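You operate a simulated robot arm through the tools that you are given. There is no shell and no other tool. Be economical: measure what you need, move in short steps, check, and stop when the job is done.

You run a simulated two-armed robot. Do the job below in one go: nothing can be reset, and whatever is moved stays where it is left.

Task
Put the black wax block from the top of the tray bench on the low shelf of the shelving and the white wax block on the top of the kiln table. Put the wide brush on the shelf of the tray bench away on the top of the small bench. Put the long came on the drawing on the top of the light box. Put one of the copper bridges from the top of the left bench on the high shelf of the shelving. Pick up the spray bottle with one hand, pass it to the other hand and put it on the top of the wall bench. Open the spares door. The order is free. Set down upright: wax block, spray bottle.

Only the result counts: the job must be done as asked and must still hold three seconds after the hand-in. Knocking over, shifting, dropping, spilling or breaking anything else fails it.

Robot
Two 7-joint arms with fingered hands on one trunk, on a base that drives. Base frame: it is fixed to the floor where the robot stands at the start and does not move with it; the origin is under the middle of the robot, x ahead of it, y to its left, z up. Lengths are in cm, angles in rad, forces in N, time in s.
The left shoulder is at the start at [2, 12.3, 116.2], the right one opposite. Places, roughly: copper bridge (5x4x3 cm) [-600, -10, 80]; drawing [50, 175, 100]; high shelf of the shelving [-410, -110, 130]; long came (17x3x5 cm) [-50, -80, 90]; low shelf of the shelving [-410, -110, 50]; spares door [-310, 510, 190]; spray bottle (9x9x28 cm) [-590, -10, 90]; top of the kiln table [40, 510, 90]; top of the small bench [-260, -70, 80]; top of the wall bench [-630, 220, 90]; wax block [50, 0, 100]; wide brush (17x6x3 cm) [50, 0, 50]. Payload 2.4 kg a hand.
The TCP of each hand is the grasp point between the finger pads, 1.7 cm short of the fingertips. In the tool frame z runs along the fingers and y along their closing line. Largest opening 8.8 cm; the body of the gripper starts 4.7 cm behind the TCP. The gripper is a hand of 3 fingers: y runs from the thumb to the fingers, the wrist lies at [0, 0, -16.5] in the tool frame.
Orientation is that of the tool frame in the base frame, as [roll, pitch, yaw] about the fixed x, y, z axes, in that order (R = Rz(yaw) Ry(pitch) Rx(roll)). With the fingers straight down and closing along the base's y, the tool's x points along the base's -x, its y along +y and its z along -z.

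Tools
- The arms move only by the tool nudge_tool. It takes "left_increments", "right_increments" or both (then of equal length, played together; a hand with none holds still); each is a list of rows, each a list of 6 numbers: the shift along the base's x, y, z in units of 250 mm (1.0 is 250 mm), then the turn, a rotation vector about the base's x, y, z in units of 60 degrees (1.0 is 60 degrees). In form: [[x, y, z, wx, wy, wz], ...]. A call has 1 to 20 rows; each row is the pose to reach, as a shift and turn from the pose commanded when the call began. A call with a number of a shift or a turn outside -1 to 1 is refused whole. A row lasts 0.2 s, in which the tool goes at most 5 cm and 0.15 rad; a call with a longer step from one row to the next is refused whole. A pose out of reach is approached as far as the arm can. The call stops where the force on the tool passes 40 N (or 10 N more than at its start, if that is more) or the arm is blocked; 0.2 s more then pass. In this call time passes only in rows, and 0.2 s behind the last. The reply holds the time, the measured pose of the TCP, the force on the tool along the base axes, the opening and the grip force, in the units named above and with some noise, with the torque about the TCP (base axes, N m) and any sound that the robot's microphone picked up.
- Cameras (640 x 400 px; columns grow to the right, rows downward): "scene" is now at [4.83, 1.24, 161.35]; the picture's right is [-0.10, -1.00, 0.00], its down [-0.81, 0.08, -0.58] and it looks along [0.58, -0.06, -0.81] (base axes); focal length 289 px, centre (320, 200). "left" rides on the left gripper at [-5.2, 0.4, -6.6] in its tool frame; the picture's right is [-0.08, -1.00, 0.00], its down [0.78, -0.07, -0.62] and it looks along [0.62, -0.05, 0.78] (tool axes); focal length 243 px, centre (320, 200). "right" rides on the right gripper at [5.2, 0.4, -6.6] in its tool frame; the picture's right is [-0.08, 1.00, 0.00], its down [-0.78, -0.07, -0.62] and it looks along [-0.62, -0.05, 0.78] (tool axes); focal length 243 px, centre (320, 200). There is no depth. A picture from a camera that has moved, and an enlarged one, comes with that camera's place and axes in the base frame and with its lens. The place of the scene camera against the robot may be out by one fixed shift of up to 2.5 cm in any direction.
- snapshot(camera): a new picture of that camera. It takes no simulated time.
- raise_lower(by): slides the trunk up (or, below 0, down) by that many cm; the arms and the scene camera ride with it, the base frame stays. It gives what a move gives, with no picture.
- drive_base(legs): drives the robot by 1 to 6 legs, each [ahead, left, turn to the left] in cm, cm and rad, along the robot's own axes; the way and the turn of a leg run together, so that a leg with both is an arc; at most 150 cm and 3.142 rad a leg. The arms and the cameras ride along, it lands a little off, and it stops where it bumps. It gives what a move gives.
- set_fingers(finger1, finger2, thumb_bend, hand): sets how far each is bent, from 0 (flat) to 1 (curled in); at 0.3 the hand is open as for a grip, at 0.7 the pads meet at the TCP. One left out holds its place. A second passes; each finger stops where it meets its share of the squeeze, and holds until it gets a number again. It is the only way to open and close the hand. It gives what a move gives, with no picture; readings hold the bend of each and the force on the fingers (four entries, about 0 where the hand has none), thumb and palm.
- pan_tilt(pan, tilt): turns the head with the scene camera to pan (to the left, within 2.094 rad either way) and tilt (down, from -0.506 to 1.204), counted from straight ahead of the robot. It gives what a move gives.
- close_up(camera, box): a new picture of the part [left, top, right, bottom] of that camera's present view, enlarged. It takes no simulated time.
- close_job(): hands the job in; it is judged then, once.

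Work in short steps. Places have to be worked out from the pictures, the camera data and where the tool is seen: move nearer, look again, correct. Check each grasp and each placing, and mend what went wrong. You have 207 turns and 210 pictures in all, those below and enlarged ones among them. Open the grippers and draw the arms clear of the work before you hand the job in, unless the task says otherwise.

The tools are called after "Request:" as a command line: name --argument value ..., lists and objects as JSON in quotes. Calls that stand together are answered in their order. nudge_tool: Moves the arms, as the interface text tells. Its arguments: {"type":"object","properties":{"left_increments":{"type":"array","items":{"type":"array","items":{"type":"number"}}},"right_increments":{"type":"array","items":{"type":"array","items":{"type":"number"}}}},"required":[]} The other tools are called the same way: raise_lower (by) slides the trunk up or down; set_fingers (finger1, finger2, thumb_bend, hand) moves the fingers one by one; drive_base (legs) drives the base; pan_tilt (pan, tilt) turns the head that bears the scene camera; snapshot (camera) takes a picture; close_up (camera, box) takes an enlarged picture of a part of a camera's view; close_job () hands the job in.

At the start:

```text
time_s: 0.0
left_tool_pos: [35.65, 13.08, 120.83]
left_ee_rot: [3.141, 0.0, -3.14]
left_ft_force: [0.9, -0.9, -0.1]
left_torque: [0.01, 0.01, 0.01]
left_opening: 8.78
left_finger_force: 0.0
left_shape: jaw
left_bend: [0.3, 0.3, 0.3]
left_finger forces: [0.0, 0.1, 0.0, 0.0, 0.0, 0.0]
right_tool_pos: [29.33, -14.08, 119.63]
right_ee_rot: [-3.141, 0.0, -3.141]
right_ft_force: [-0.4, 0.1, 0.5]
right_torque: [0.01, 0.0, 0.01]
right_opening: 8.78
right_finger_force: 0.0
right_shape: jaw
right_bend: [0.3, 0.3, 0.3]
right_finger forces: [0.1, 0.0, 0.0, 0.0, 0.0, 0.0]
trunk travel left (down, up): [-37.5, 45.5]
robot x, y, heading: [0.23, -0.09, 0.002]
head pan, tilt: [-0.098, 0.946]
```

scene: 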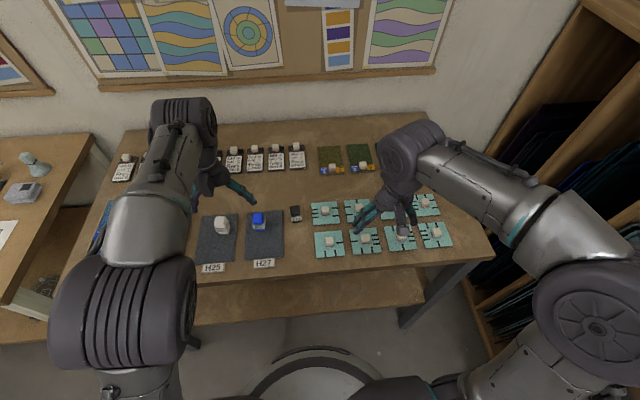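
right: 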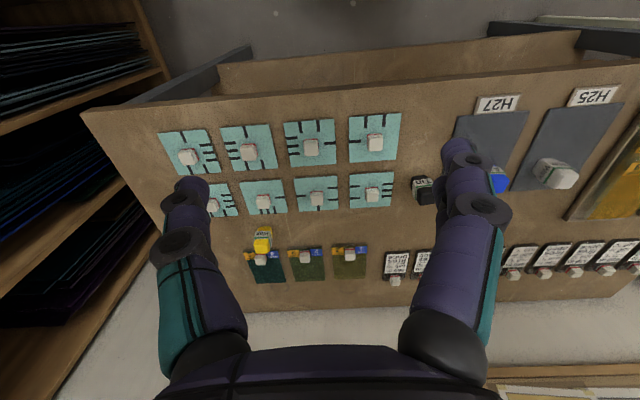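
left: 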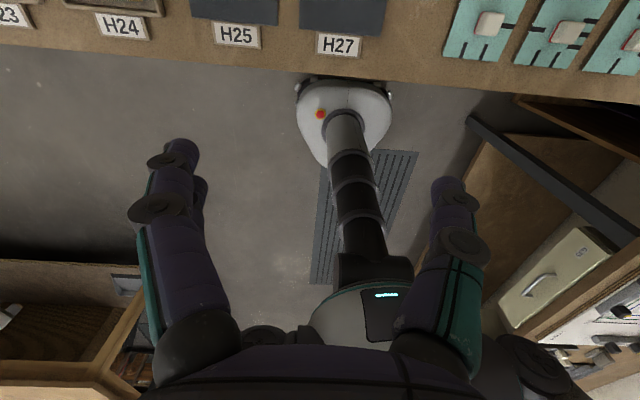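

I'll look closely at the bench in front: a black block seems to sit near (295,213) of the scene view, with labelled trays around it.

Request:
close_up --camera "scene" --box '[190, 120, 470, 295]'

Request:
close_up --camera "right" --box '[360, 60, 640, 300]'

```text
2.29 times, centred on (330, 208) of scene
camera zoom: at [4.83, 1.24, 161.35], right [-0.1, -1.0, 0.0], down [-0.81, 0.08, -0.58], along [0.58, -0.06, -0.81], focal length 660 px, centre (297, 183)
```

zoom: 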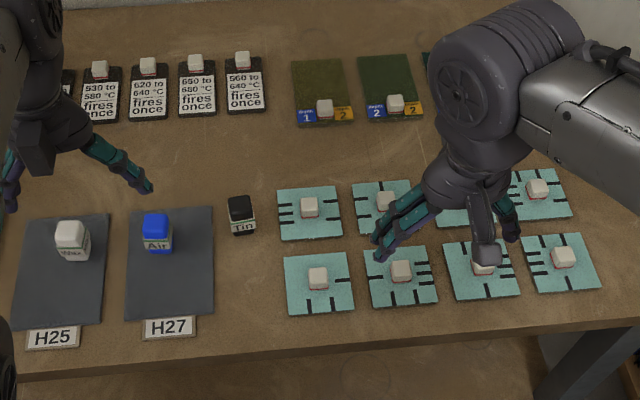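

```text
1.67 times, centred on (500, 180) of right
camera zoom: at [24.13, -13.55, 126.2], right [0.08, 1.0, 0.0], down [0.78, -0.07, 0.62], along [0.62, -0.05, -0.78], focal length 404 px, centre (20, 233)
```

zoom: 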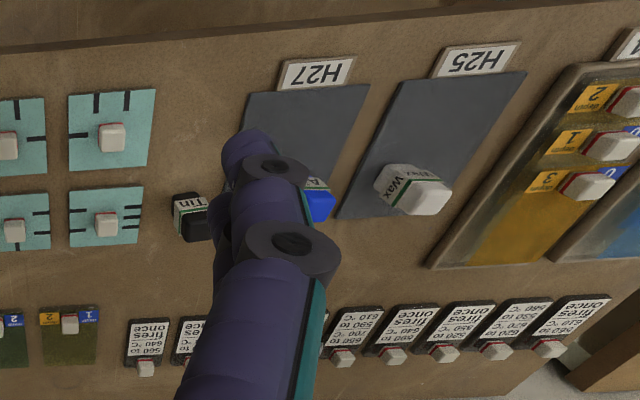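

The black block reads "Tin", the white one something like "Wax", the blue "Air"; I need to see the whole bench. I'll turn the head a bit to see the left part of the bench and other blocks.

Request:
pan_tilt --pan 0.5 --tilt 0.8

Request:
snapshot --camera "scene"

Request:
close_up --camera "right" --box '[400, 130, 600, 255]'

Request:
close_up --camera "right" --box '[220, 180, 320, 280]'

```text
time_s: 1.0
left_tool_pos: [35.51, 13.02, 120.87]
left_ee_rot: [3.141, 0.002, -3.14]
left_ft_force: [-0.3, 0.3, -0.1]
left_torque: [0.01, -0.03, -0.02]
left_opening: 8.75
left_finger_force: 0.1
left_shape: jaw
left_bend: [0.3, 0.3, 0.3]
left_finger forces: [0.0, 0.0, 0.1, 0.0, 0.0, 0.0]
right_tool_pos: [29.31, -14.13, 119.65]
right_ee_rot: [3.141, -0.001, -3.141]
right_ft_force: [-0.1, 0.5, 1.3]
right_torque: [0.02, 0.01, -0.03]
right_opening: 8.8
right_finger_force: 0.1
right_shape: jaw
right_bend: [0.3, 0.3, 0.3]
right_finger forces: [0.1, 0.0, 0.0, 0.0, 0.0, 0.1]
trunk travel left (down, up): [-37.5, 45.5]
robot x, y, heading: [0.17, -0.12, 0.005]
head pan, tilt: [0.499, 0.799]
```

```text
204 pictures are left
camera scene: at [4.66, 5.81, 162.47], right [0.48, -0.88, 0.0], down [-0.63, -0.34, -0.7], along [0.61, 0.33, -0.72], focal length 289 px, centre (320, 200)
```

scene: 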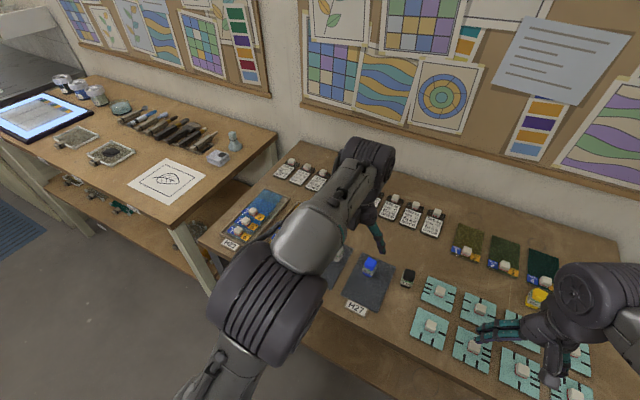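

```text
3.20 times, centred on (500, 192) of right
camera zoom: at [24.13, -13.55, 126.2], right [0.08, 1.0, 0.0], down [0.78, -0.07, 0.62], along [0.62, -0.05, -0.78], focal length 776 px, centre (-256, 224)
```

zoom: 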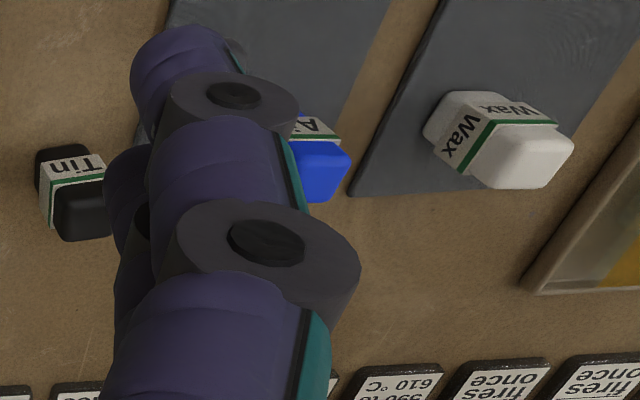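

```text
4.00 times, centred on (270, 230) of right
camera zoom: at [24.13, -13.55, 126.2], right [0.08, 1.0, 0.0], down [0.78, -0.07, 0.62], along [0.62, -0.05, -0.78], focal length 970 px, centre (520, 80)
```

zoom: 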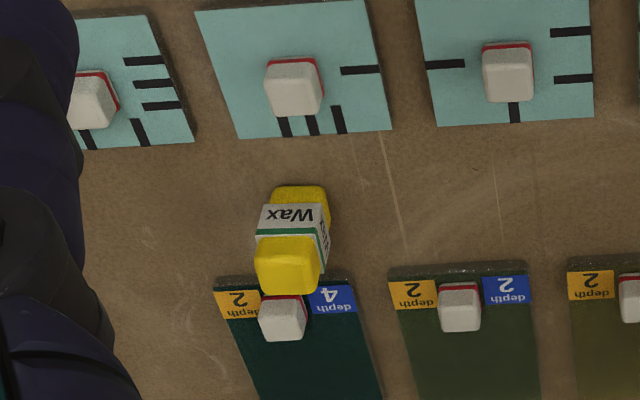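

The white "Wax" block is on tray H25 and a yellow "Wax" is at the right; the black one I saw says "Tin", so there may be another black one hidden behind the left arm. I lift the left arm out of the view.

Request:
nudge_tool --left_increments '[[-0.2, 0, 0, 0, 0, 0], [-0.4, 0, 0, 0, 0, 0], [-0.6, 0, 0, 0, 0, 0], [-0.8, 0, 0.1, 0, 0, 0], [-0.8, 0, 0.2, 0, 0, 0]]' --right_increments '[[-0.15, 0, 0, 0, 0, 0], [-0.3, 0, 0, 0, 0, 0], [-0.45, 0, 0, 0, 0, 0], [-0.6, 0, 0.1, 0, 0, 0], [-0.6, 0, 0.2, 0, 0, 0]]'

Request:
pan_tilt --pan 0.2 --tilt 0.8

Request:
snapshot --camera "scene"

Request:
snapshot --camera "right"

```text
refused: row 4 steps farther than a row can; nothing moved
```

```text
time_s: 1.8
left_tool_pos: [35.52, 13.19, 120.85]
left_ee_rot: [3.14, 0.001, -3.141]
left_ft_force: [-0.7, -0.4, 0.1]
left_torque: [0.03, -0.03, 0.01]
left_opening: 8.76
left_finger_force: 0.1
left_shape: jaw
left_bend: [0.3, 0.3, 0.3]
left_finger forces: [0.1, 0.0, 0.1, 0.1, 0.0, 0.1]
right_tool_pos: [29.32, -14.13, 119.57]
right_ee_rot: [-3.14, 0.001, 3.14]
right_ft_force: [-0.1, -1.8, -0.9]
right_torque: [0.01, 0.0, 0.01]
right_opening: 8.78
right_finger_force: 0.0
right_shape: jaw
right_bend: [0.3, 0.3, 0.3]
right_finger forces: [0.1, 0.0, 0.0, 0.0, 0.0, 0.0]
trunk travel left (down, up): [-37.5, 45.5]
robot x, y, heading: [0.1, 0.3, -0.006]
head pan, tilt: [0.201, 0.799]
```

```text
201 pictures are left
camera scene: at [5.48, 3.57, 162.48], right [0.2, -0.98, 0.0], down [-0.7, -0.14, -0.7], along [0.68, 0.14, -0.72], focal length 289 px, centre (320, 200)
```

scene: 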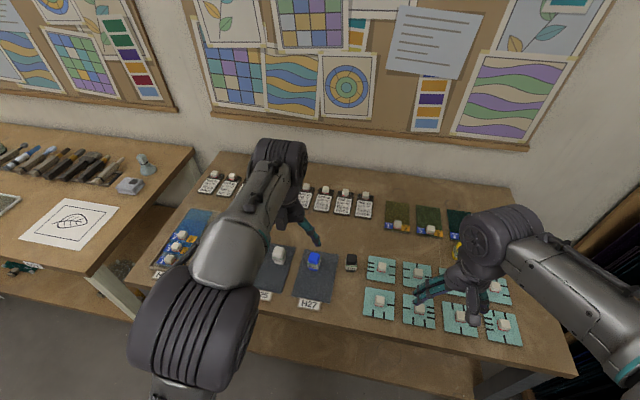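

```text
200 pictures are left
camera right: at [24.13, -13.54, 126.2], right [0.08, 1.0, 0.0], down [0.78, -0.07, 0.62], along [0.62, -0.05, -0.78], focal length 243 px, centre (320, 200)
```

right: 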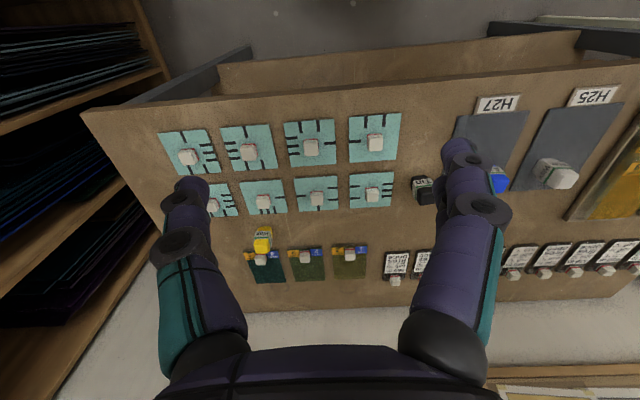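

The move was refused for a step length. I retry with smaller rows, drawing both arms back and to the sides.

Request:
nudge_tool --left_increments '[[-0.15, 0.1, 0, 0, 0, 0], [-0.3, 0.2, 0, 0, 0, 0], [-0.45, 0.3, 0, 0, 0, 0], [-0.6, 0.4, 0, 0, 0, 0], [-0.7, 0.4, 0, 0, 0, 0]]' --right_increments '[[0, -0.1, 0.1, 0, 0, 0], [0, -0.2, 0.2, 0, 0, 0], [0, -0.2, 0.3, 0, 0, 0], [0, -0.2, 0.4, 0, 0, 0], [0, -0.2, 0.4, 0, 0, 0]]'

Request:
snapshot --camera "scene"

```text
time_s: 3.0
left_tool_pos: [21.78, 28.07, 120.15]
left_ee_rot: [3.141, 0.0, 3.141]
left_ft_force: [-0.3, -0.3, 0.1]
left_torque: [-0.01, 0.03, 0.0]
left_opening: 8.8
left_finger_force: 0.0
left_shape: jaw
left_bend: [0.3, 0.3, 0.3]
left_finger forces: [0.0, 0.0, 0.0, 0.0, 0.0, 0.1]
left hand out of reach, approached as far as the arm can: row 2, 3, 4, 5
right_tool_pos: [29.5, -19.0, 129.52]
right_ee_rot: [3.141, 0.0, -3.14]
right_ft_force: [0.7, 0.1, -1.0]
right_torque: [0.01, 0.02, -0.02]
right_opening: 8.77
right_finger_force: 0.0
right_shape: jaw
right_bend: [0.3, 0.3, 0.3]
right_finger forces: [0.1, 0.0, 0.0, 0.0, 0.0, 0.0]
trunk travel left (down, up): [-37.5, 45.5]
robot x, y, heading: [0.24, 0.1, -0.002]
head pan, tilt: [0.201, 0.799]
```

```text
199 pictures are left
camera scene: at [5.44, 3.6, 162.48], right [0.2, -0.98, 0.0], down [-0.7, -0.14, -0.7], along [0.68, 0.14, -0.72], focal length 289 px, centre (320, 200)
```

scene: 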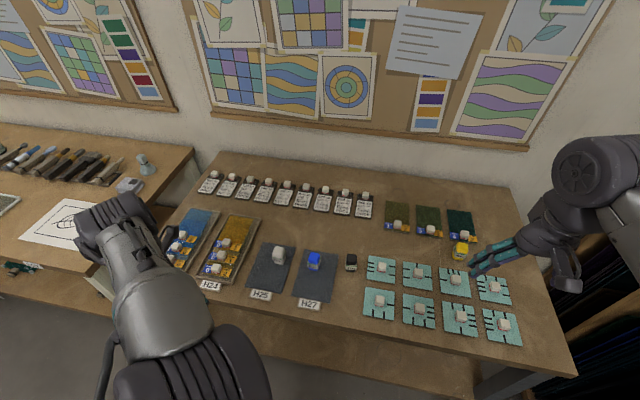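

All blocks are now visible: white "Wax" (~[49,25]), blue, black (~[51,4]) and yellow; only one is black. I drive left so the black and white blocks sit in front of the right and left hands, then look again.

Request:
drive_base --legs '[[0, 14, 0]]'

Request:
nudge_tool --right_increments '[[0.1, 0.1, -0.1, 0, 0, 0], [0.2, 0.2, -0.2, 0, 0, 0], [0.3, 0.2, -0.3, 0, 0, 0], [0.4, 0.2, -0.4, 0, 0, 0]]'

Request:
snapshot --camera "right"

Request:
snapshot --camera "scene"

```text
time_s: 4.3
left_tool_pos: [21.77, 42.22, 120.18]
left_ee_rot: [-3.14, 0.0, 3.141]
left_ft_force: [0.0, 0.0, -0.4]
left_torque: [0.0, -0.05, 0.01]
left_opening: 8.78
left_finger_force: 0.1
left_shape: jaw
left_bend: [0.3, 0.3, 0.3]
left_finger forces: [0.0, 0.0, 0.0, 0.1, 0.0, 0.1]
right_tool_pos: [29.5, -4.49, 129.6]
right_ee_rot: [-3.14, -0.001, -3.14]
right_ft_force: [0.4, 0.9, -0.9]
right_torque: [-0.03, -0.03, -0.01]
right_opening: 8.82
right_finger_force: 0.1
right_shape: jaw
right_bend: [0.3, 0.3, 0.3]
right_finger forces: [0.0, 0.1, 0.1, 0.0, 0.0, 0.1]
trunk travel left (down, up): [-37.5, 45.5]
robot x, y, heading: [0.06, 14.13, -0.0]
head pan, tilt: [0.201, 0.799]
```

```text
time_s: 5.3
left_tool_pos: [21.85, 42.15, 120.23]
left_ee_rot: [3.141, -0.002, 3.141]
left_ft_force: [0.6, 0.7, 0.3]
left_torque: [0.01, 0.03, 0.0]
left_opening: 8.79
left_finger_force: 0.1
left_shape: jaw
left_bend: [0.3, 0.3, 0.3]
left_finger forces: [0.0, 0.1, 0.0, 0.0, 0.0, 0.0]
right_tool_pos: [39.48, 0.16, 119.55]
right_ee_rot: [3.141, 0.0, -3.141]
right_ft_force: [-0.7, -0.5, -0.9]
right_torque: [0.01, -0.01, -0.02]
right_opening: 8.77
right_finger_force: 0.1
right_shape: jaw
right_bend: [0.3, 0.3, 0.3]
right_finger forces: [0.0, 0.1, 0.0, 0.0, 0.1, 0.0]
trunk travel left (down, up): [-37.5, 45.5]
robot x, y, heading: [0.24, 13.89, -0.004]
head pan, tilt: [0.201, 0.799]
```

```text
198 pictures are left
camera right: at [34.27, 0.77, 126.17], right [0.08, 1.0, 0.0], down [0.78, -0.07, 0.62], along [0.62, -0.05, -0.78], focal length 243 px, centre (320, 200)
```

right: 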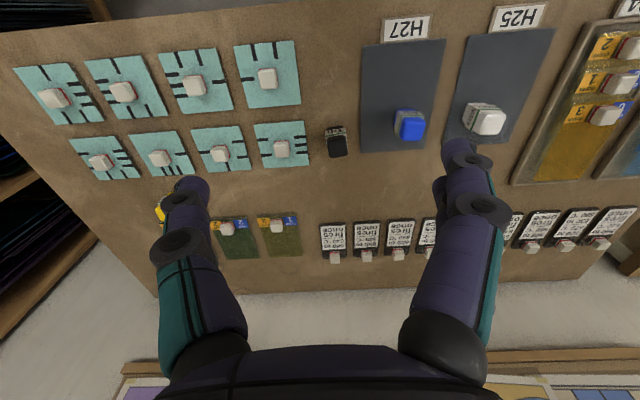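

```text
197 pictures are left
camera scene: at [5.54, 17.75, 162.47], right [0.2, -0.98, 0.0], down [-0.7, -0.14, -0.7], along [0.68, 0.14, -0.72], focal length 289 px, centre (320, 200)
```

scene: 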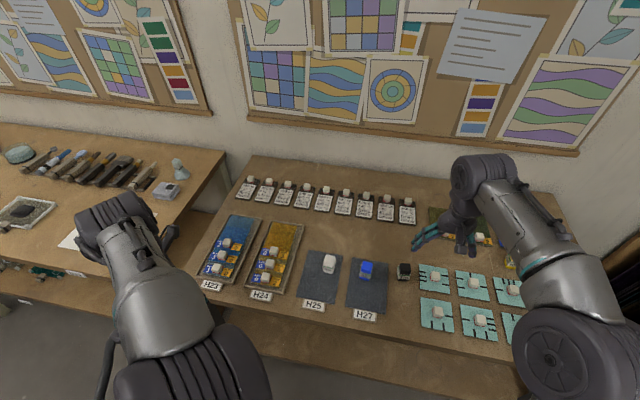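

Triangulating gives the black block at about [50.4, 2.1, 92] and the white at [48.7, 23.4, ~92]. I move the right hand over the black block and test the reach.

Request:
nudge_tool --right_increments '[[0.13, 0.02, -0.05, 0, 0, 0], [0.26, 0.04, -0.1, 0, 0, 0], [0.36, 0.06, -0.2, 0, 0, 0], [0.43, 0.078, -0.35, 0, 0, 0], [0.437, 0.078, -0.45, 0, 0, 0], [0.437, 0.078, -0.56, 0, 0, 0]]'

Request:
snapshot --camera "right"

```text
time_s: 6.7
left_tool_pos: [21.88, 42.25, 120.25]
left_ee_rot: [-3.142, -0.001, -3.138]
left_ft_force: [0.5, 0.0, -0.3]
left_torque: [0.0, 0.01, -0.01]
left_opening: 8.76
left_finger_force: 0.0
left_shape: jaw
left_bend: [0.3, 0.3, 0.3]
left_finger forces: [0.0, 0.0, 0.0, 0.0, 0.0, 0.0]
right_tool_pos: [47.49, 0.53, 106.49]
right_ee_rot: [-3.141, -0.001, -3.139]
right_ft_force: [0.6, -0.6, -0.4]
right_torque: [0.01, 0.01, 0.0]
right_opening: 8.78
right_finger_force: 0.1
right_shape: jaw
right_bend: [0.3, 0.3, 0.3]
right_finger forces: [0.1, 0.0, 0.0, 0.0, 0.0, 0.0]
right hand out of reach, approached as far as the arm can: row 2, 3, 4, 5, 6
trunk travel left (down, up): [-37.5, 45.5]
robot x, y, heading: [-0.21, 14.17, 0.006]
head pan, tilt: [0.201, 0.799]
```

```text
196 pictures are left
camera right: at [42.32, 1.26, 113.1], right [0.08, 1.0, 0.0], down [0.78, -0.07, 0.62], along [0.62, -0.05, -0.78], focal length 243 px, centre (320, 200)
```

right: 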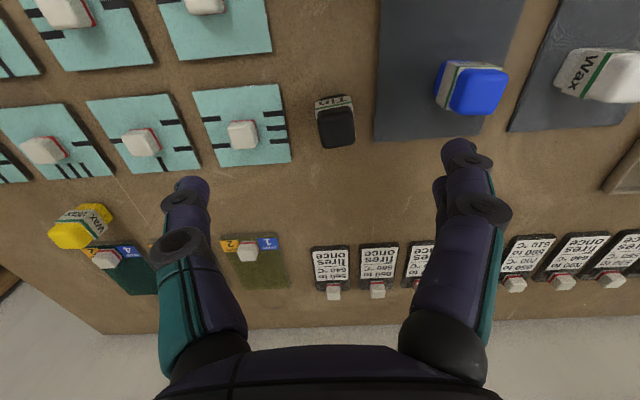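

The arm ends at x≈47.5 at this height; the block is re-confirmed at [50.6, 2.1]. I drive 8 cm ahead (base front ≈24, bench edge ≈35), then go on.

Request:
drive_base --legs '[[8, 0, 0]]'

Request:
snapshot --camera "right"

```text
time_s: 7.8
left_tool_pos: [30.08, 42.25, 120.17]
left_ee_rot: [-3.14, -0.003, -3.141]
left_ft_force: [0.0, 0.2, 0.3]
left_torque: [0.0, 0.01, 0.01]
left_opening: 8.8
left_finger_force: 0.0
left_shape: jaw
left_bend: [0.3, 0.3, 0.3]
left_finger forces: [0.0, 0.0, 0.0, 0.1, 0.0, 0.0]
right_tool_pos: [55.59, 0.6, 106.59]
right_ee_rot: [-3.141, -0.001, 3.141]
right_ft_force: [0.1, 0.6, -0.4]
right_torque: [-0.01, 0.01, -0.01]
right_opening: 8.79
right_finger_force: 0.0
right_shape: jaw
right_bend: [0.3, 0.3, 0.3]
right_finger forces: [0.1, 0.1, 0.0, 0.1, 0.0, 0.0]
trunk travel left (down, up): [-37.5, 45.5]
robot x, y, heading: [8.15, 13.87, 0.001]
head pan, tilt: [0.201, 0.799]
```

```text
195 pictures are left
camera right: at [50.39, 1.22, 113.12], right [0.08, 1.0, 0.0], down [0.78, -0.07, 0.62], along [0.62, -0.05, -0.78], focal length 243 px, centre (320, 200)
```

right: 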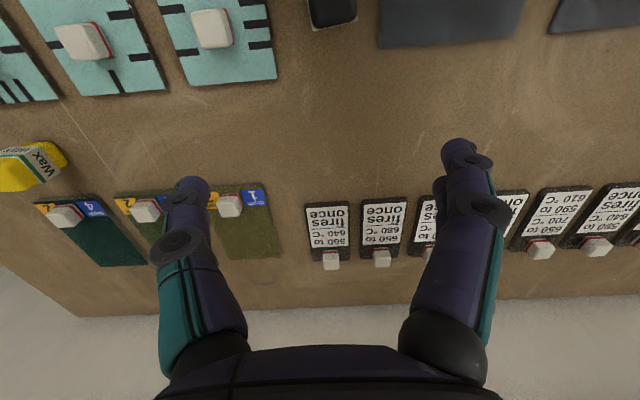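

The hand is now past the block in x. I move back 5 cm and slightly left at safe height, and see which commanded pose applies.

Request:
nudge_tool --right_increments '[[-0.1, 0.03, 0, 0, 0, 0], [-0.2, 0.06, 0, 0, 0, 0]]'

Request:
snapshot --camera "right"

```text
time_s: 8.4
left_tool_pos: [29.75, 42.09, 120.26]
left_ee_rot: [-3.14, -0.001, -3.142]
left_ft_force: [-0.6, 0.4, -0.5]
left_torque: [-0.02, 0.0, 0.01]
left_opening: 8.8
left_finger_force: 0.1
left_shape: jaw
left_bend: [0.3, 0.3, 0.3]
left_finger forces: [0.0, 0.0, 0.0, 0.0, 0.0, 0.0]
right_tool_pos: [50.48, 2.08, 106.61]
right_ee_rot: [3.141, 0.002, 3.142]
right_ft_force: [-0.2, 0.4, -0.3]
right_torque: [0.01, 0.01, 0.02]
right_opening: 8.79
right_finger_force: 0.0
right_shape: jaw
right_bend: [0.3, 0.3, 0.3]
right_finger forces: [0.1, 0.0, 0.1, 0.0, 0.0, 0.0]
trunk travel left (down, up): [-37.5, 45.5]
robot x, y, heading: [8.05, 14.01, -0.002]
head pan, tilt: [0.201, 0.799]
```

```text
194 pictures are left
camera right: at [45.24, 2.73, 113.19], right [0.09, 1.0, 0.0], down [0.78, -0.07, 0.62], along [0.62, -0.05, -0.78], focal length 243 px, centre (320, 200)
```

right: 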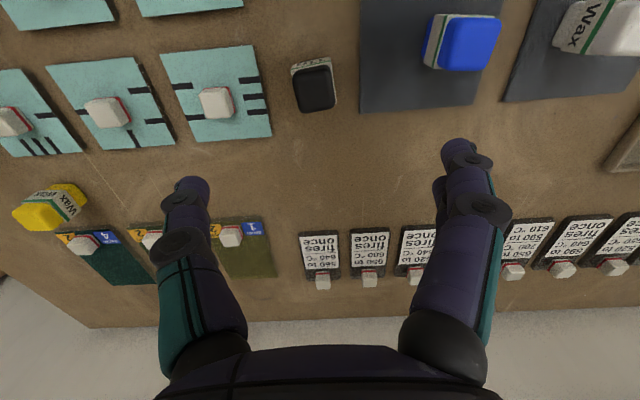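

Commanded and measured poses agree; the block is at [50.4, 1.9]. I descend to z≈93.

Request:
nudge_tool --right_increments '[[0, 0, -0.15, 0, 0, 0], [0, 0, -0.3, 0, 0, 0], [0, 0, -0.42, 0, 0, 0], [0, 0, -0.5, 0, 0, 0], [0, 0, -0.54, 0, 0, 0]]'

Request:
snapshot --camera "right"

```text
time_s: 9.6
left_tool_pos: [29.77, 42.04, 120.29]
left_ee_rot: [3.141, -0.002, -3.141]
left_ft_force: [0.7, -0.5, 0.4]
left_torque: [-0.01, 0.0, 0.0]
left_opening: 8.79
left_finger_force: 0.1
left_shape: jaw
left_bend: [0.3, 0.3, 0.3]
left_finger forces: [0.0, 0.1, 0.2, 0.0, 0.0, 0.0]
right_tool_pos: [50.51, 2.09, 93.29]
right_ee_rot: [-3.141, 0.001, -3.141]
right_ft_force: [-0.9, 0.1, -0.3]
right_torque: [-0.01, 0.0, 0.02]
right_opening: 8.81
right_finger_force: 0.0
right_shape: jaw
right_bend: [0.3, 0.3, 0.3]
right_finger forces: [0.0, 0.1, 0.0, 0.0, 0.1, 0.1]
trunk travel left (down, up): [-37.5, 45.5]
robot x, y, heading: [8.03, 14.3, 0.0]
head pan, tilt: [0.201, 0.799]
```

```text
193 pictures are left
camera right: at [45.22, 2.63, 99.71], right [0.08, 1.0, 0.0], down [0.78, -0.07, 0.62], along [0.62, -0.05, -0.78], focal length 243 px, centre (320, 200)
```

right: 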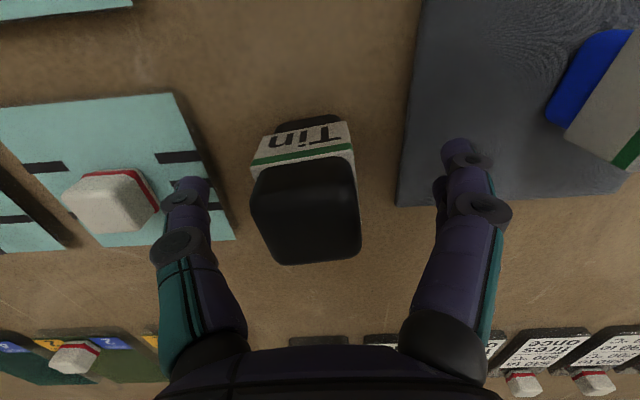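

The hand straddles the black block, which lies ~0.4 cm to the right of the hand's middle. I shift by that and then close.

Request:
nudge_tool --right_increments '[[0, -0.016, 0, 0, 0, 0]]'

Request:
set_fingers --hand "right" --finger1 0.68 --finger2 0.68 --thumb_bend 0.68

Request:
snapshot --camera "right"

```text
time_s: 10.0
left_tool_pos: [29.78, 42.08, 120.17]
left_ee_rot: [-3.141, 0.0, 3.141]
left_ft_force: [-0.3, 0.1, 0.0]
left_torque: [0.03, 0.01, 0.01]
left_opening: 8.79
left_finger_force: 0.1
left_shape: jaw
left_bend: [0.3, 0.3, 0.3]
left_finger forces: [0.0, 0.0, 0.0, 0.0, 0.1, 0.1]
right_tool_pos: [50.43, 1.71, 93.21]
right_ee_rot: [3.141, 0.001, 3.141]
right_ft_force: [-0.1, 0.0, -0.3]
right_torque: [-0.02, -0.02, -0.01]
right_opening: 8.76
right_finger_force: 0.0
right_shape: jaw
right_bend: [0.3, 0.3, 0.3]
right_finger forces: [0.0, 0.1, 0.0, 0.1, 0.0, 0.0]
trunk travel left (down, up): [-37.5, 45.5]
robot x, y, heading: [7.91, 14.17, 0.004]
head pan, tilt: [0.201, 0.799]
```

```text
time_s: 11.0
left_tool_pos: [29.72, 42.06, 120.25]
left_ee_rot: [-3.141, -0.002, -3.141]
left_ft_force: [-0.4, 0.7, 0.1]
left_torque: [-0.01, -0.02, 0.0]
left_opening: 8.77
left_finger_force: 0.1
left_shape: jaw
left_bend: [0.3, 0.3, 0.3]
left_finger forces: [0.0, 0.0, 0.0, 0.0, 0.1, 0.0]
right_tool_pos: [50.46, 1.7, 93.26]
right_ee_rot: [-3.141, 0.0, -3.141]
right_ft_force: [-0.3, 0.3, -0.2]
right_torque: [0.02, -0.01, 0.01]
right_opening: 2.06
right_finger_force: 6.2
right_shape: fingers
right_bend: [0.59, 0.62, 0.63]
right_finger forces: [3.5, 3.2, 0.1, 0.0, 5.7, 0.0]
trunk travel left (down, up): [-37.5, 45.5]
robot x, y, heading: [7.99, 14.49, 0.0]
head pan, tilt: [0.201, 0.799]
```

```text
192 pictures are left
camera right: at [45.26, 2.29, 99.72], right [0.08, 1.0, 0.0], down [0.78, -0.07, 0.62], along [0.62, -0.05, -0.78], focal length 243 px, centre (320, 200)
```

right: 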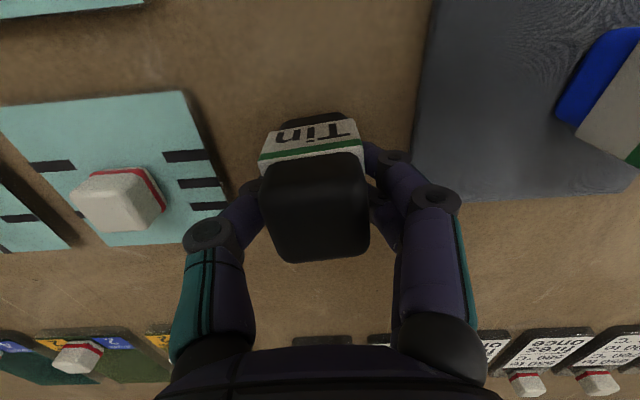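

The block is gripped at about 6 N. I lift it slowly and check it comes along.

Request:
nudge_tool --right_increments '[[0, 0, 0.08, 0, 0, 0], [0, 0, 0.2, 0, 0, 0], [0, 0, 0.35, 0, 0, 0], [0, 0, 0.5, 0, 0, 0]]'

Request:
snapshot --camera "right"

Request:
snapshot --camera "scene"

```text
time_s: 12.0
left_tool_pos: [29.83, 42.12, 120.17]
left_ee_rot: [3.141, 0.002, 3.141]
left_ft_force: [0.9, 0.1, 0.4]
left_torque: [0.02, 0.01, 0.01]
left_opening: 8.79
left_finger_force: 0.2
left_shape: jaw
left_bend: [0.3, 0.3, 0.3]
left_finger forces: [0.1, 0.0, 0.0, 0.0, 0.1, 0.0]
right_tool_pos: [50.5, 1.76, 105.74]
right_ee_rot: [-3.141, -0.002, -3.141]
right_ft_force: [-0.6, 0.6, -0.9]
right_torque: [-0.02, 0.04, -0.02]
right_opening: 2.04
right_finger_force: 6.4
right_shape: fingers
right_bend: [0.59, 0.62, 0.63]
right_finger forces: [3.6, 2.7, 0.0, 0.1, 5.7, 0.0]
trunk travel left (down, up): [-37.5, 45.5]
robot x, y, heading: [8.18, 13.88, 0.002]
head pan, tilt: [0.201, 0.799]
```

```text
191 pictures are left
camera right: at [45.33, 2.37, 112.22], right [0.08, 1.0, 0.0], down [0.78, -0.07, 0.62], along [0.62, -0.05, -0.78], focal length 243 px, centre (320, 200)
```

right: 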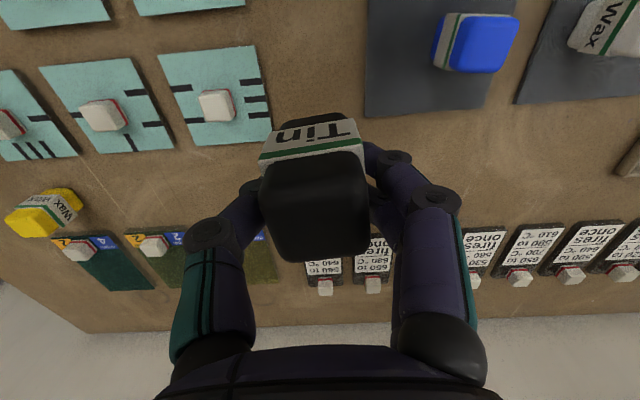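

```text
190 pictures are left
camera scene: at [13.47, 17.75, 162.48], right [0.2, -0.98, 0.0], down [-0.7, -0.14, -0.7], along [0.68, 0.14, -0.72], focal length 289 px, centre (320, 200)
```

scene: 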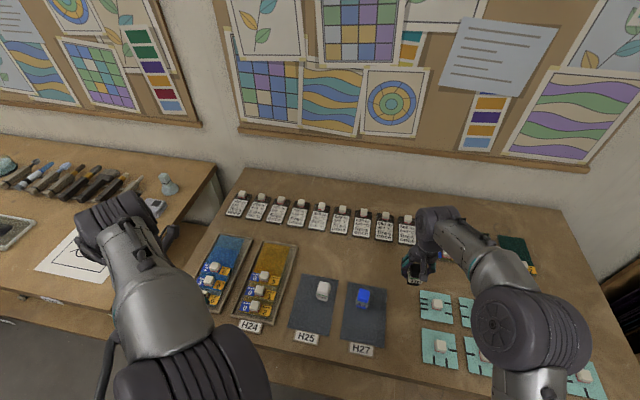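

The black block is held. I move the right hand up and aside, and bring the left hand over the white block at about [48.4, 23.2].

Request:
nudge_tool --left_increments '[[0.13, -0.13, 0, 0, 0, 0], [0.26, -0.26, 0, 0, 0, 0], [0.39, -0.39, 0, 0, 0, 0], [0.52, -0.52, 0, 0, 0, 0], [0.65, -0.65, -0.05, 0, 0, 0], [0.75, -0.756, -0.15, 0, 0, 0], [0.75, -0.756, -0.3, 0, 0, 0], [0.75, -0.756, -0.45, 0, 0, 0]]' --right_increments '[[0, -0.05, 0.1, 0, 0, 0], [-0.05, -0.1, 0.2, 0, 0, 0], [-0.1, -0.2, 0.3, 0, 0, 0], [-0.2, -0.3, 0.4, 0, 0, 0], [-0.3, -0.3, 0.5, 0, 0, 0], [-0.4, -0.3, 0.5, 0, 0, 0], [-0.5, -0.3, 0.5, 0, 0, 0], [-0.5, -0.3, 0.5, 0, 0, 0]]'

Request:
snapshot --camera "left"

```text
time_s: 13.8
left_tool_pos: [48.73, 23.0, 109.05]
left_ee_rot: [-3.141, -0.001, -3.14]
left_ft_force: [0.2, -0.3, 0.0]
left_torque: [-0.01, 0.0, 0.0]
left_opening: 8.8
left_finger_force: 0.1
left_shape: jaw
left_bend: [0.3, 0.3, 0.3]
left_finger forces: [0.0, 0.1, 0.0, 0.1, 0.2, 0.1]
right_tool_pos: [37.95, -5.95, 118.14]
right_ee_rot: [-3.141, 0.001, 3.141]
right_ft_force: [0.6, -0.1, -0.9]
right_torque: [-0.02, 0.01, 0.0]
right_opening: 2.03
right_finger_force: 6.2
right_shape: fingers
right_bend: [0.59, 0.62, 0.63]
right_finger forces: [3.6, 2.7, 0.0, 0.0, 5.5, 0.1]
trunk travel left (down, up): [-37.5, 45.5]
robot x, y, heading: [7.99, 14.11, 0.004]
head pan, tilt: [0.201, 0.799]
```

```text
189 pictures are left
camera left: at [53.97, 23.59, 115.51], right [0.09, -1.0, 0.0], down [-0.78, -0.07, 0.62], along [-0.62, -0.05, -0.78], focal length 243 px, centre (320, 200)
```

left: 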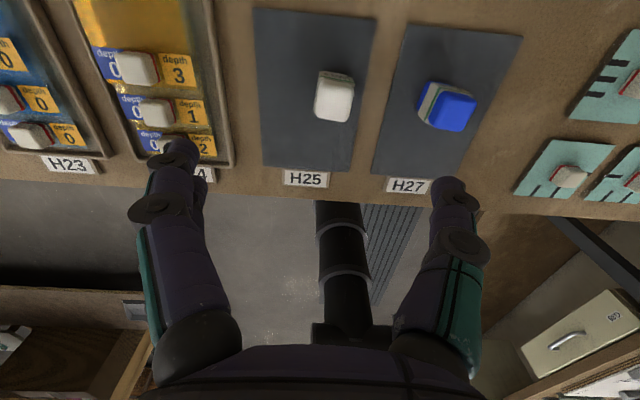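

The white block is at about [48.2, 22.0]; I correct by about 1 cm and descend to z≈93.5.

Request:
nudge_tool --left_increments '[[-0.02, -0.04, -0.1, 0, 0, 0], [-0.02, -0.04, -0.25, 0, 0, 0], [-0.02, -0.04, -0.4, 0, 0, 0], [-0.02, -0.04, -0.52, 0, 0, 0], [-0.02, -0.04, -0.62, 0, 0, 0]]'

Request:
snapshot --camera "left"

```text
time_s: 15.0
left_tool_pos: [47.93, 22.22, 93.37]
left_ee_rot: [-3.141, -0.001, -3.141]
left_ft_force: [-0.1, 0.4, 0.4]
left_torque: [0.02, 0.01, 0.01]
left_opening: 8.77
left_finger_force: 0.1
left_shape: jaw
left_bend: [0.3, 0.3, 0.3]
left_finger forces: [0.1, 0.1, 0.0, 0.1, 0.1, 0.0]
right_tool_pos: [38.03, -5.87, 117.98]
right_ee_rot: [3.141, 0.0, -3.141]
right_ft_force: [-1.1, 0.6, -0.2]
right_torque: [0.0, 0.0, -0.01]
right_opening: 2.05
right_finger_force: 5.8
right_shape: fingers
right_bend: [0.59, 0.62, 0.63]
right_finger forces: [3.7, 2.6, 0.1, 0.0, 5.6, 0.0]
trunk travel left (down, up): [-37.5, 45.5]
robot x, y, heading: [8.39, 14.04, -0.001]
head pan, tilt: [0.201, 0.799]
```

```text
188 pictures are left
camera left: at [53.21, 22.75, 99.78], right [0.09, -1.0, 0.0], down [-0.78, -0.07, 0.62], along [-0.62, -0.05, -0.78], focal length 243 px, centre (320, 200)
```

left: 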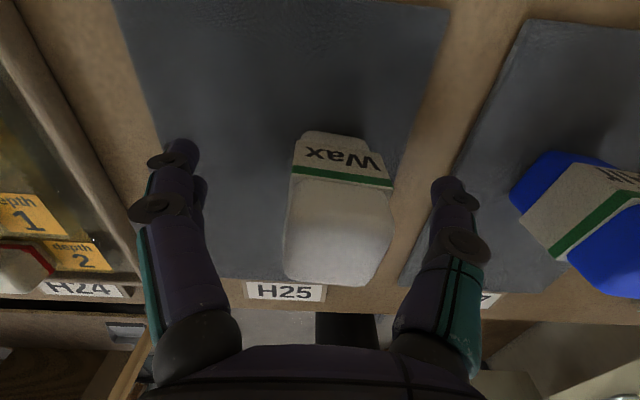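

The white block is yawed about −15° and sits ~0.6 cm to the right of the hand's middle. I turn the hand to match, shift and close.

Request:
nudge_tool --left_increments '[[0, -0.012, 0, 0, 0, -0.12], [0, -0.022, 0, 0, 0, -0.23]]'

Request:
snapshot --camera "left"

```text
time_s: 15.6
left_tool_pos: [47.97, 21.62, 93.51]
left_ee_rot: [3.141, 0.0, 2.899]
left_ft_force: [-0.2, 0.8, -0.5]
left_torque: [-0.02, 0.0, 0.0]
left_opening: 8.81
left_finger_force: 0.1
left_shape: jaw
left_bend: [0.3, 0.3, 0.3]
left_finger forces: [0.1, 0.1, 0.1, 0.0, 0.0, 0.1]
right_tool_pos: [37.82, -5.8, 118.01]
right_ee_rot: [-3.141, 0.0, -3.141]
right_ft_force: [-0.4, -0.3, -0.2]
right_torque: [0.0, 0.0, -0.01]
right_opening: 2.02
right_finger_force: 6.1
right_shape: fingers
right_bend: [0.59, 0.62, 0.63]
right_finger forces: [3.7, 2.7, 0.1, 0.0, 5.6, 0.0]
trunk travel left (down, up): [-37.5, 45.5]
robot x, y, heading: [8.09, 14.18, -0.002]
head pan, tilt: [0.201, 0.799]
```

```text
187 pictures are left
camera left: at [53.24, 20.91, 99.88], right [-0.16, -0.99, 0.0], down [-0.77, 0.12, 0.62], along [-0.61, 0.1, -0.78], focal length 243 px, centre (320, 200)
```

left: 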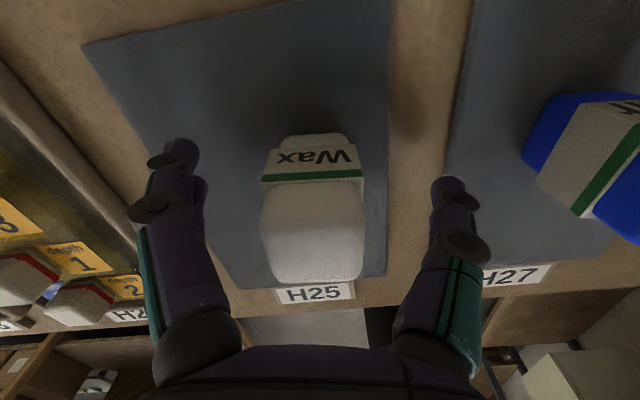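

Aligned and nearly centred now. I close the left hand and lift.

Request:
set_fingers --hand "left" --finger1 0.68 --finger2 0.68 --thumb_bend 0.68

Request:
nudge_tool --left_increments '[[0, 0, 0.08, 0, 0, 0], [0, 0, 0.2, 0, 0, 0], [0, 0, 0.35, 0, 0, 0], [0, 0, 0.5, 0, 0, 0], [-0.1, 0, 0.65, 0, 0, 0], [-0.2, 0, 0.8, 0, 0, 0], [-0.3, 0, 0.9, 0, 0, 0]]'

Request:
snapshot --camera "left"

```text
time_s: 16.6
left_tool_pos: [47.94, 21.63, 93.43]
left_ee_rot: [3.141, -0.002, 2.901]
left_ft_force: [-0.8, -0.3, -0.9]
left_torque: [0.0, -0.01, 0.02]
left_opening: 2.16
left_finger_force: 7.0
left_shape: fingers
left_bend: [0.6, 0.61, 0.62]
left_finger forces: [3.4, 3.0, 0.1, 0.0, 6.3, 0.0]
right_tool_pos: [37.91, -5.79, 118.04]
right_ee_rot: [-3.141, 0.001, -3.141]
right_ft_force: [0.2, 0.1, 0.2]
right_torque: [0.0, 0.01, 0.02]
right_opening: 2.03
right_finger_force: 6.0
right_shape: fingers
right_bend: [0.59, 0.62, 0.63]
right_finger forces: [3.6, 2.7, 0.1, 0.0, 5.6, 0.1]
trunk travel left (down, up): [-37.5, 45.5]
robot x, y, heading: [7.65, 14.35, -0.001]
head pan, tilt: [0.201, 0.799]
```

```text
time_s: 18.2
left_tool_pos: [40.32, 21.53, 116.07]
left_ee_rot: [-3.14, 0.0, 2.901]
left_ft_force: [-0.1, -0.1, -0.2]
left_torque: [0.0, 0.0, 0.02]
left_opening: 2.16
left_finger_force: 6.3
left_shape: fingers
left_bend: [0.6, 0.61, 0.62]
left_finger forces: [3.4, 2.9, 0.0, 0.0, 6.3, 0.1]
right_tool_pos: [37.81, -5.86, 118.04]
right_ee_rot: [-3.141, -0.001, -3.141]
right_ft_force: [0.2, -0.5, 0.2]
right_torque: [0.01, 0.0, -0.01]
right_opening: 2.0
right_finger_force: 5.6
right_shape: fingers
right_bend: [0.59, 0.62, 0.63]
right_finger forces: [3.6, 2.7, 0.1, 0.0, 5.6, 0.0]
trunk travel left (down, up): [-37.5, 45.5]
robot x, y, heading: [8.07, 14.04, 0.002]
head pan, tilt: [0.201, 0.799]
```

```text
186 pictures are left
camera left: at [45.56, 20.72, 122.51], right [-0.16, -0.99, 0.0], down [-0.77, 0.12, 0.62], along [-0.61, 0.1, -0.78], focal length 243 px, centre (320, 200)
```

left: 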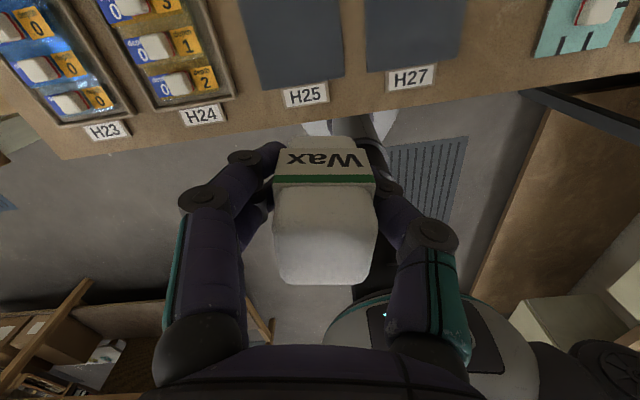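

Both blocks are held. Before driving I look around the room with the head.

Request:
pan_tilt --pan 1.3 --tilt 0.3

Request:
snapshot --camera "scene"

Request:
pan_tilt --pan 2.09 --tilt 0.3

Request:
snapshot --camera "scene"

Request:
pan_tilt --pan -2.0 --tilt 0.4

Request:
snapshot --camera "scene"

```text
time_s: 19.5
left_tool_pos: [40.43, 21.46, 116.05]
left_ee_rot: [3.141, -0.002, 2.903]
left_ft_force: [1.0, 0.8, -1.3]
left_torque: [0.0, 0.01, 0.03]
left_opening: 2.16
left_finger_force: 6.7
left_shape: fingers
left_bend: [0.6, 0.61, 0.62]
left_finger forces: [3.3, 2.9, 0.0, 0.0, 6.3, 0.1]
right_tool_pos: [37.9, -5.82, 118.11]
right_ee_rot: [3.14, -0.001, 3.14]
right_ft_force: [-0.5, 0.0, -0.2]
right_torque: [-0.03, -0.02, -0.02]
right_opening: 2.03
right_finger_force: 5.8
right_shape: fingers
right_bend: [0.59, 0.62, 0.63]
right_finger forces: [3.5, 2.7, 0.0, 0.0, 5.6, 0.0]
trunk travel left (down, up): [-37.5, 45.5]
robot x, y, heading: [7.95, 14.28, 0.0]
head pan, tilt: [1.3, 0.3]
```

```text
185 pictures are left
camera scene: at [8.09, 25.11, 166.91], right [0.96, -0.27, 0.0], down [-0.08, -0.29, -0.96], along [0.26, 0.92, -0.3], focal length 289 px, centre (320, 200)
```

scene: 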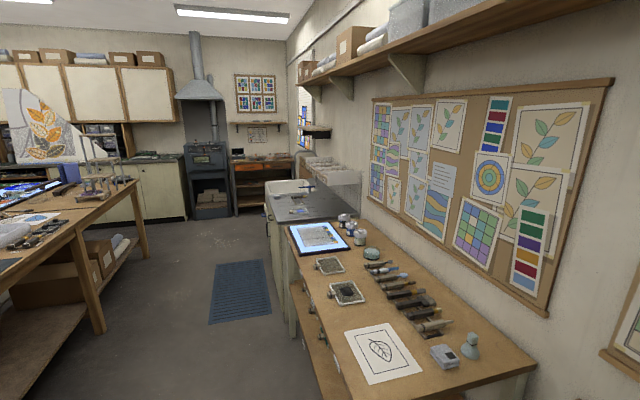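

```text
time_s: 20.6
left_tool_pos: [40.39, 21.44, 116.06]
left_ee_rot: [3.141, -0.003, 2.9]
left_ft_force: [0.2, -0.4, -0.9]
left_torque: [-0.02, 0.01, 0.0]
left_opening: 2.16
left_finger_force: 6.4
left_shape: fingers
left_bend: [0.6, 0.61, 0.62]
left_finger forces: [3.4, 3.0, 0.1, 0.0, 6.3, 0.0]
right_tool_pos: [37.92, -5.91, 118.01]
right_ee_rot: [-3.141, -0.001, -3.14]
right_ft_force: [-0.4, -0.7, -1.7]
right_torque: [-0.02, 0.04, -0.01]
right_opening: 2.03
right_finger_force: 6.3
right_shape: fingers
right_bend: [0.59, 0.62, 0.63]
right_finger forces: [3.6, 2.7, 0.0, 0.0, 5.6, 0.1]
trunk travel left (down, up): [-37.5, 45.5]
robot x, y, heading: [8.1, 14.48, 0.001]
head pan, tilt: [2.089, 0.3]
```

```text
184 pictures are left
camera scene: at [0.97, 24.23, 166.92], right [0.87, 0.49, 0.0], down [0.15, -0.26, -0.96], along [-0.47, 0.83, -0.3], focal length 289 px, centre (320, 200)
```

scene: 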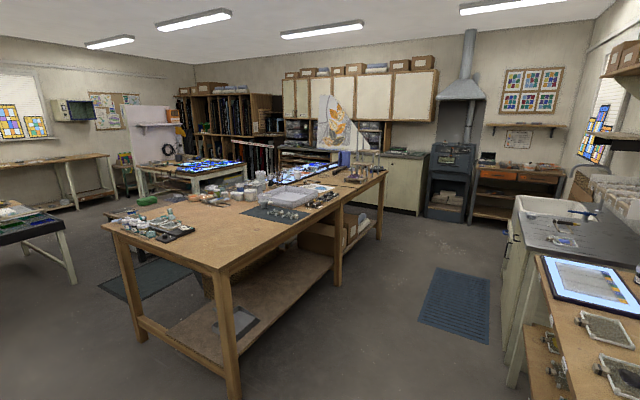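

```text
time_s: 24.0
left_tool_pos: [40.48, 21.35, 115.96]
left_ee_rot: [3.141, 0.0, 2.9]
left_ft_force: [1.1, 0.1, -0.7]
left_torque: [0.01, 0.0, 0.02]
left_opening: 2.17
left_finger_force: 6.3
left_shape: fingers
left_bend: [0.6, 0.61, 0.62]
left_finger forces: [3.4, 3.0, 0.0, 0.1, 6.3, 0.0]
right_tool_pos: [37.94, -5.85, 118.01]
right_ee_rot: [3.141, -0.001, 3.14]
right_ft_force: [0.1, -0.1, -1.1]
right_torque: [-0.01, -0.01, 0.02]
right_opening: 2.05
right_finger_force: 5.8
right_shape: fingers
right_bend: [0.59, 0.62, 0.63]
right_finger forces: [3.6, 2.6, 0.1, 0.0, 5.7, 0.1]
trunk travel left (down, up): [-37.5, 45.5]
robot x, y, heading: [8.12, 13.97, 0.003]
head pan, tilt: [-2.0, 0.4]
```

```text
183 pictures are left
camera scene: at [1.74, 7.69, 165.99], right [-0.91, 0.42, 0.0], down [0.16, 0.35, -0.92], along [-0.38, -0.84, -0.39], focal length 289 px, centre (320, 200)
```

scene: 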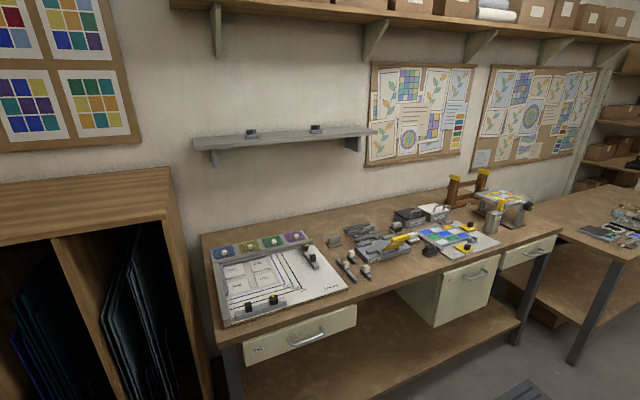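

I know the layout: corridor between the centre table (edge x≈−105) and wall benches (x≈30). I back off, turn left to face +y and drive up to the kiln table, then look.

Request:
drive_base --legs '[[-43, 0, 0], [0, 0, 1.571], [150, 0, 0], [150, 0, 0]]'

Request:
pan_tilt --pan 0.0 --tilt 0.45

Request:
snapshot --camera "scene"

```text
time_s: 44.3
left_tool_pos: [-44.59, 343.23, 116.02]
left_ee_rot: [3.141, -0.002, -1.793]
left_ft_force: [0.0, -0.4, 0.2]
left_torque: [-0.06, 0.0, -0.01]
left_opening: 2.13
left_finger_force: 6.3
left_shape: fingers
left_bend: [0.6, 0.61, 0.62]
left_finger forces: [3.3, 2.9, 0.0, 0.0, 6.2, 0.0]
right_tool_pos: [-17.22, 341.24, 118.01]
right_ee_rot: [-3.141, -0.001, -1.553]
right_ft_force: [0.0, 0.3, -0.6]
right_torque: [-0.01, 0.0, -0.04]
right_opening: 2.01
right_finger_force: 5.7
right_shape: fingers
right_bend: [0.59, 0.62, 0.63]
right_finger forces: [3.4, 3.0, 0.1, 0.0, 5.5, 0.0]
trunk travel left (down, up): [-37.5, 45.5]
robot x, y, heading: [-36.52, 310.76, 1.588]
head pan, tilt: [-2.0, 0.4]
```

```text
time_s: 46.3
left_tool_pos: [-44.61, 343.28, 116.02]
left_ee_rot: [3.141, -0.001, -1.794]
left_ft_force: [0.6, -0.7, -0.2]
left_torque: [0.01, 0.0, 0.02]
left_opening: 2.14
left_finger_force: 6.5
left_shape: fingers
left_bend: [0.6, 0.61, 0.62]
left_finger forces: [3.3, 2.9, 0.0, 0.1, 6.2, 0.0]
right_tool_pos: [-17.32, 341.15, 118.06]
right_ee_rot: [3.141, 0.0, -1.553]
right_ft_force: [0.2, -0.7, -0.3]
right_torque: [-0.05, 0.04, -0.02]
right_opening: 2.05
right_finger_force: 5.7
right_shape: fingers
right_bend: [0.59, 0.62, 0.63]
right_finger forces: [3.4, 3.0, 0.0, 0.0, 5.5, 0.0]
trunk travel left (down, up): [-37.5, 45.5]
robot x, y, heading: [-36.97, 310.64, 1.587]
head pan, tilt: [0.0, 0.45]
```

```text
182 pictures are left
camera scene: at [-37.3, 320.12, 165.52], right [1.0, 0.02, 0.0], down [0.01, -0.44, -0.9], along [-0.01, 0.9, -0.44], focal length 289 px, centre (320, 200)
```

scene: 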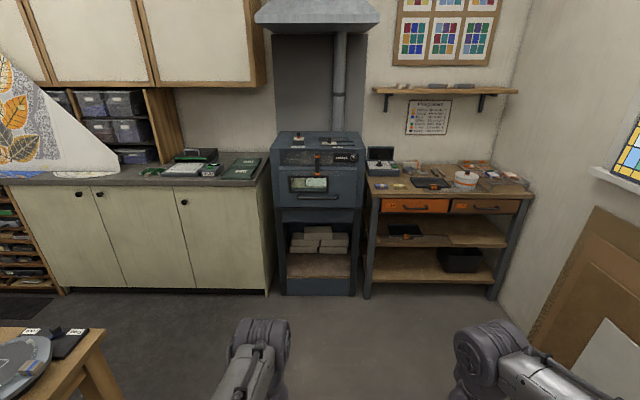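

The kiln table's front edge is at about y≈482, x from −7 to 94. I zoom in on its top to find a free spot.

Request:
close_up --camera "scene" --box '[350, 130, 550, 255]'

Request:
close_up --camera "scene" --box '[0, 0, 280, 175]'

```text
3.20 times, centred on (450, 192) of scene
camera zoom: at [-37.3, 320.12, 165.52], right [1.0, 0.02, 0.0], down [0.01, -0.44, -0.9], along [-0.01, 0.9, -0.44], focal length 924 px, centre (-96, 224)
```

zoom: 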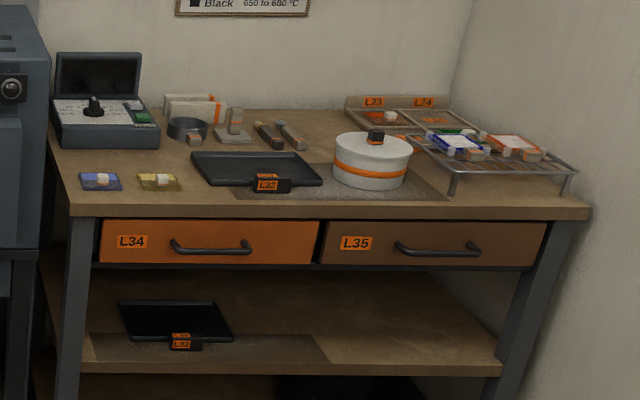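

```text
2.29 times, centred on (140, 88) of scene
camera zoom: at [-37.3, 320.12, 165.52], right [1.0, 0.02, 0.0], down [0.01, -0.44, -0.9], along [-0.01, 0.9, -0.44], focal length 660 px, centre (731, 457)
```

zoom: 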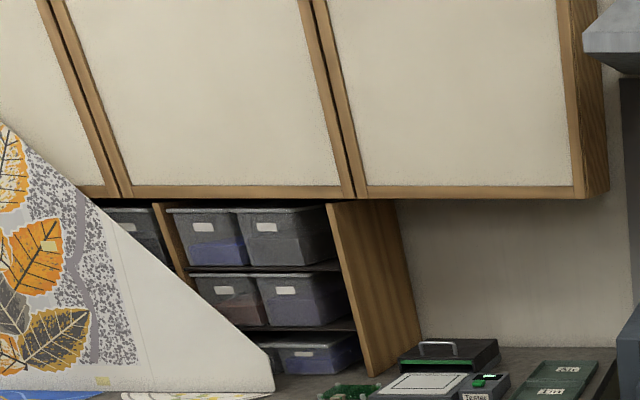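

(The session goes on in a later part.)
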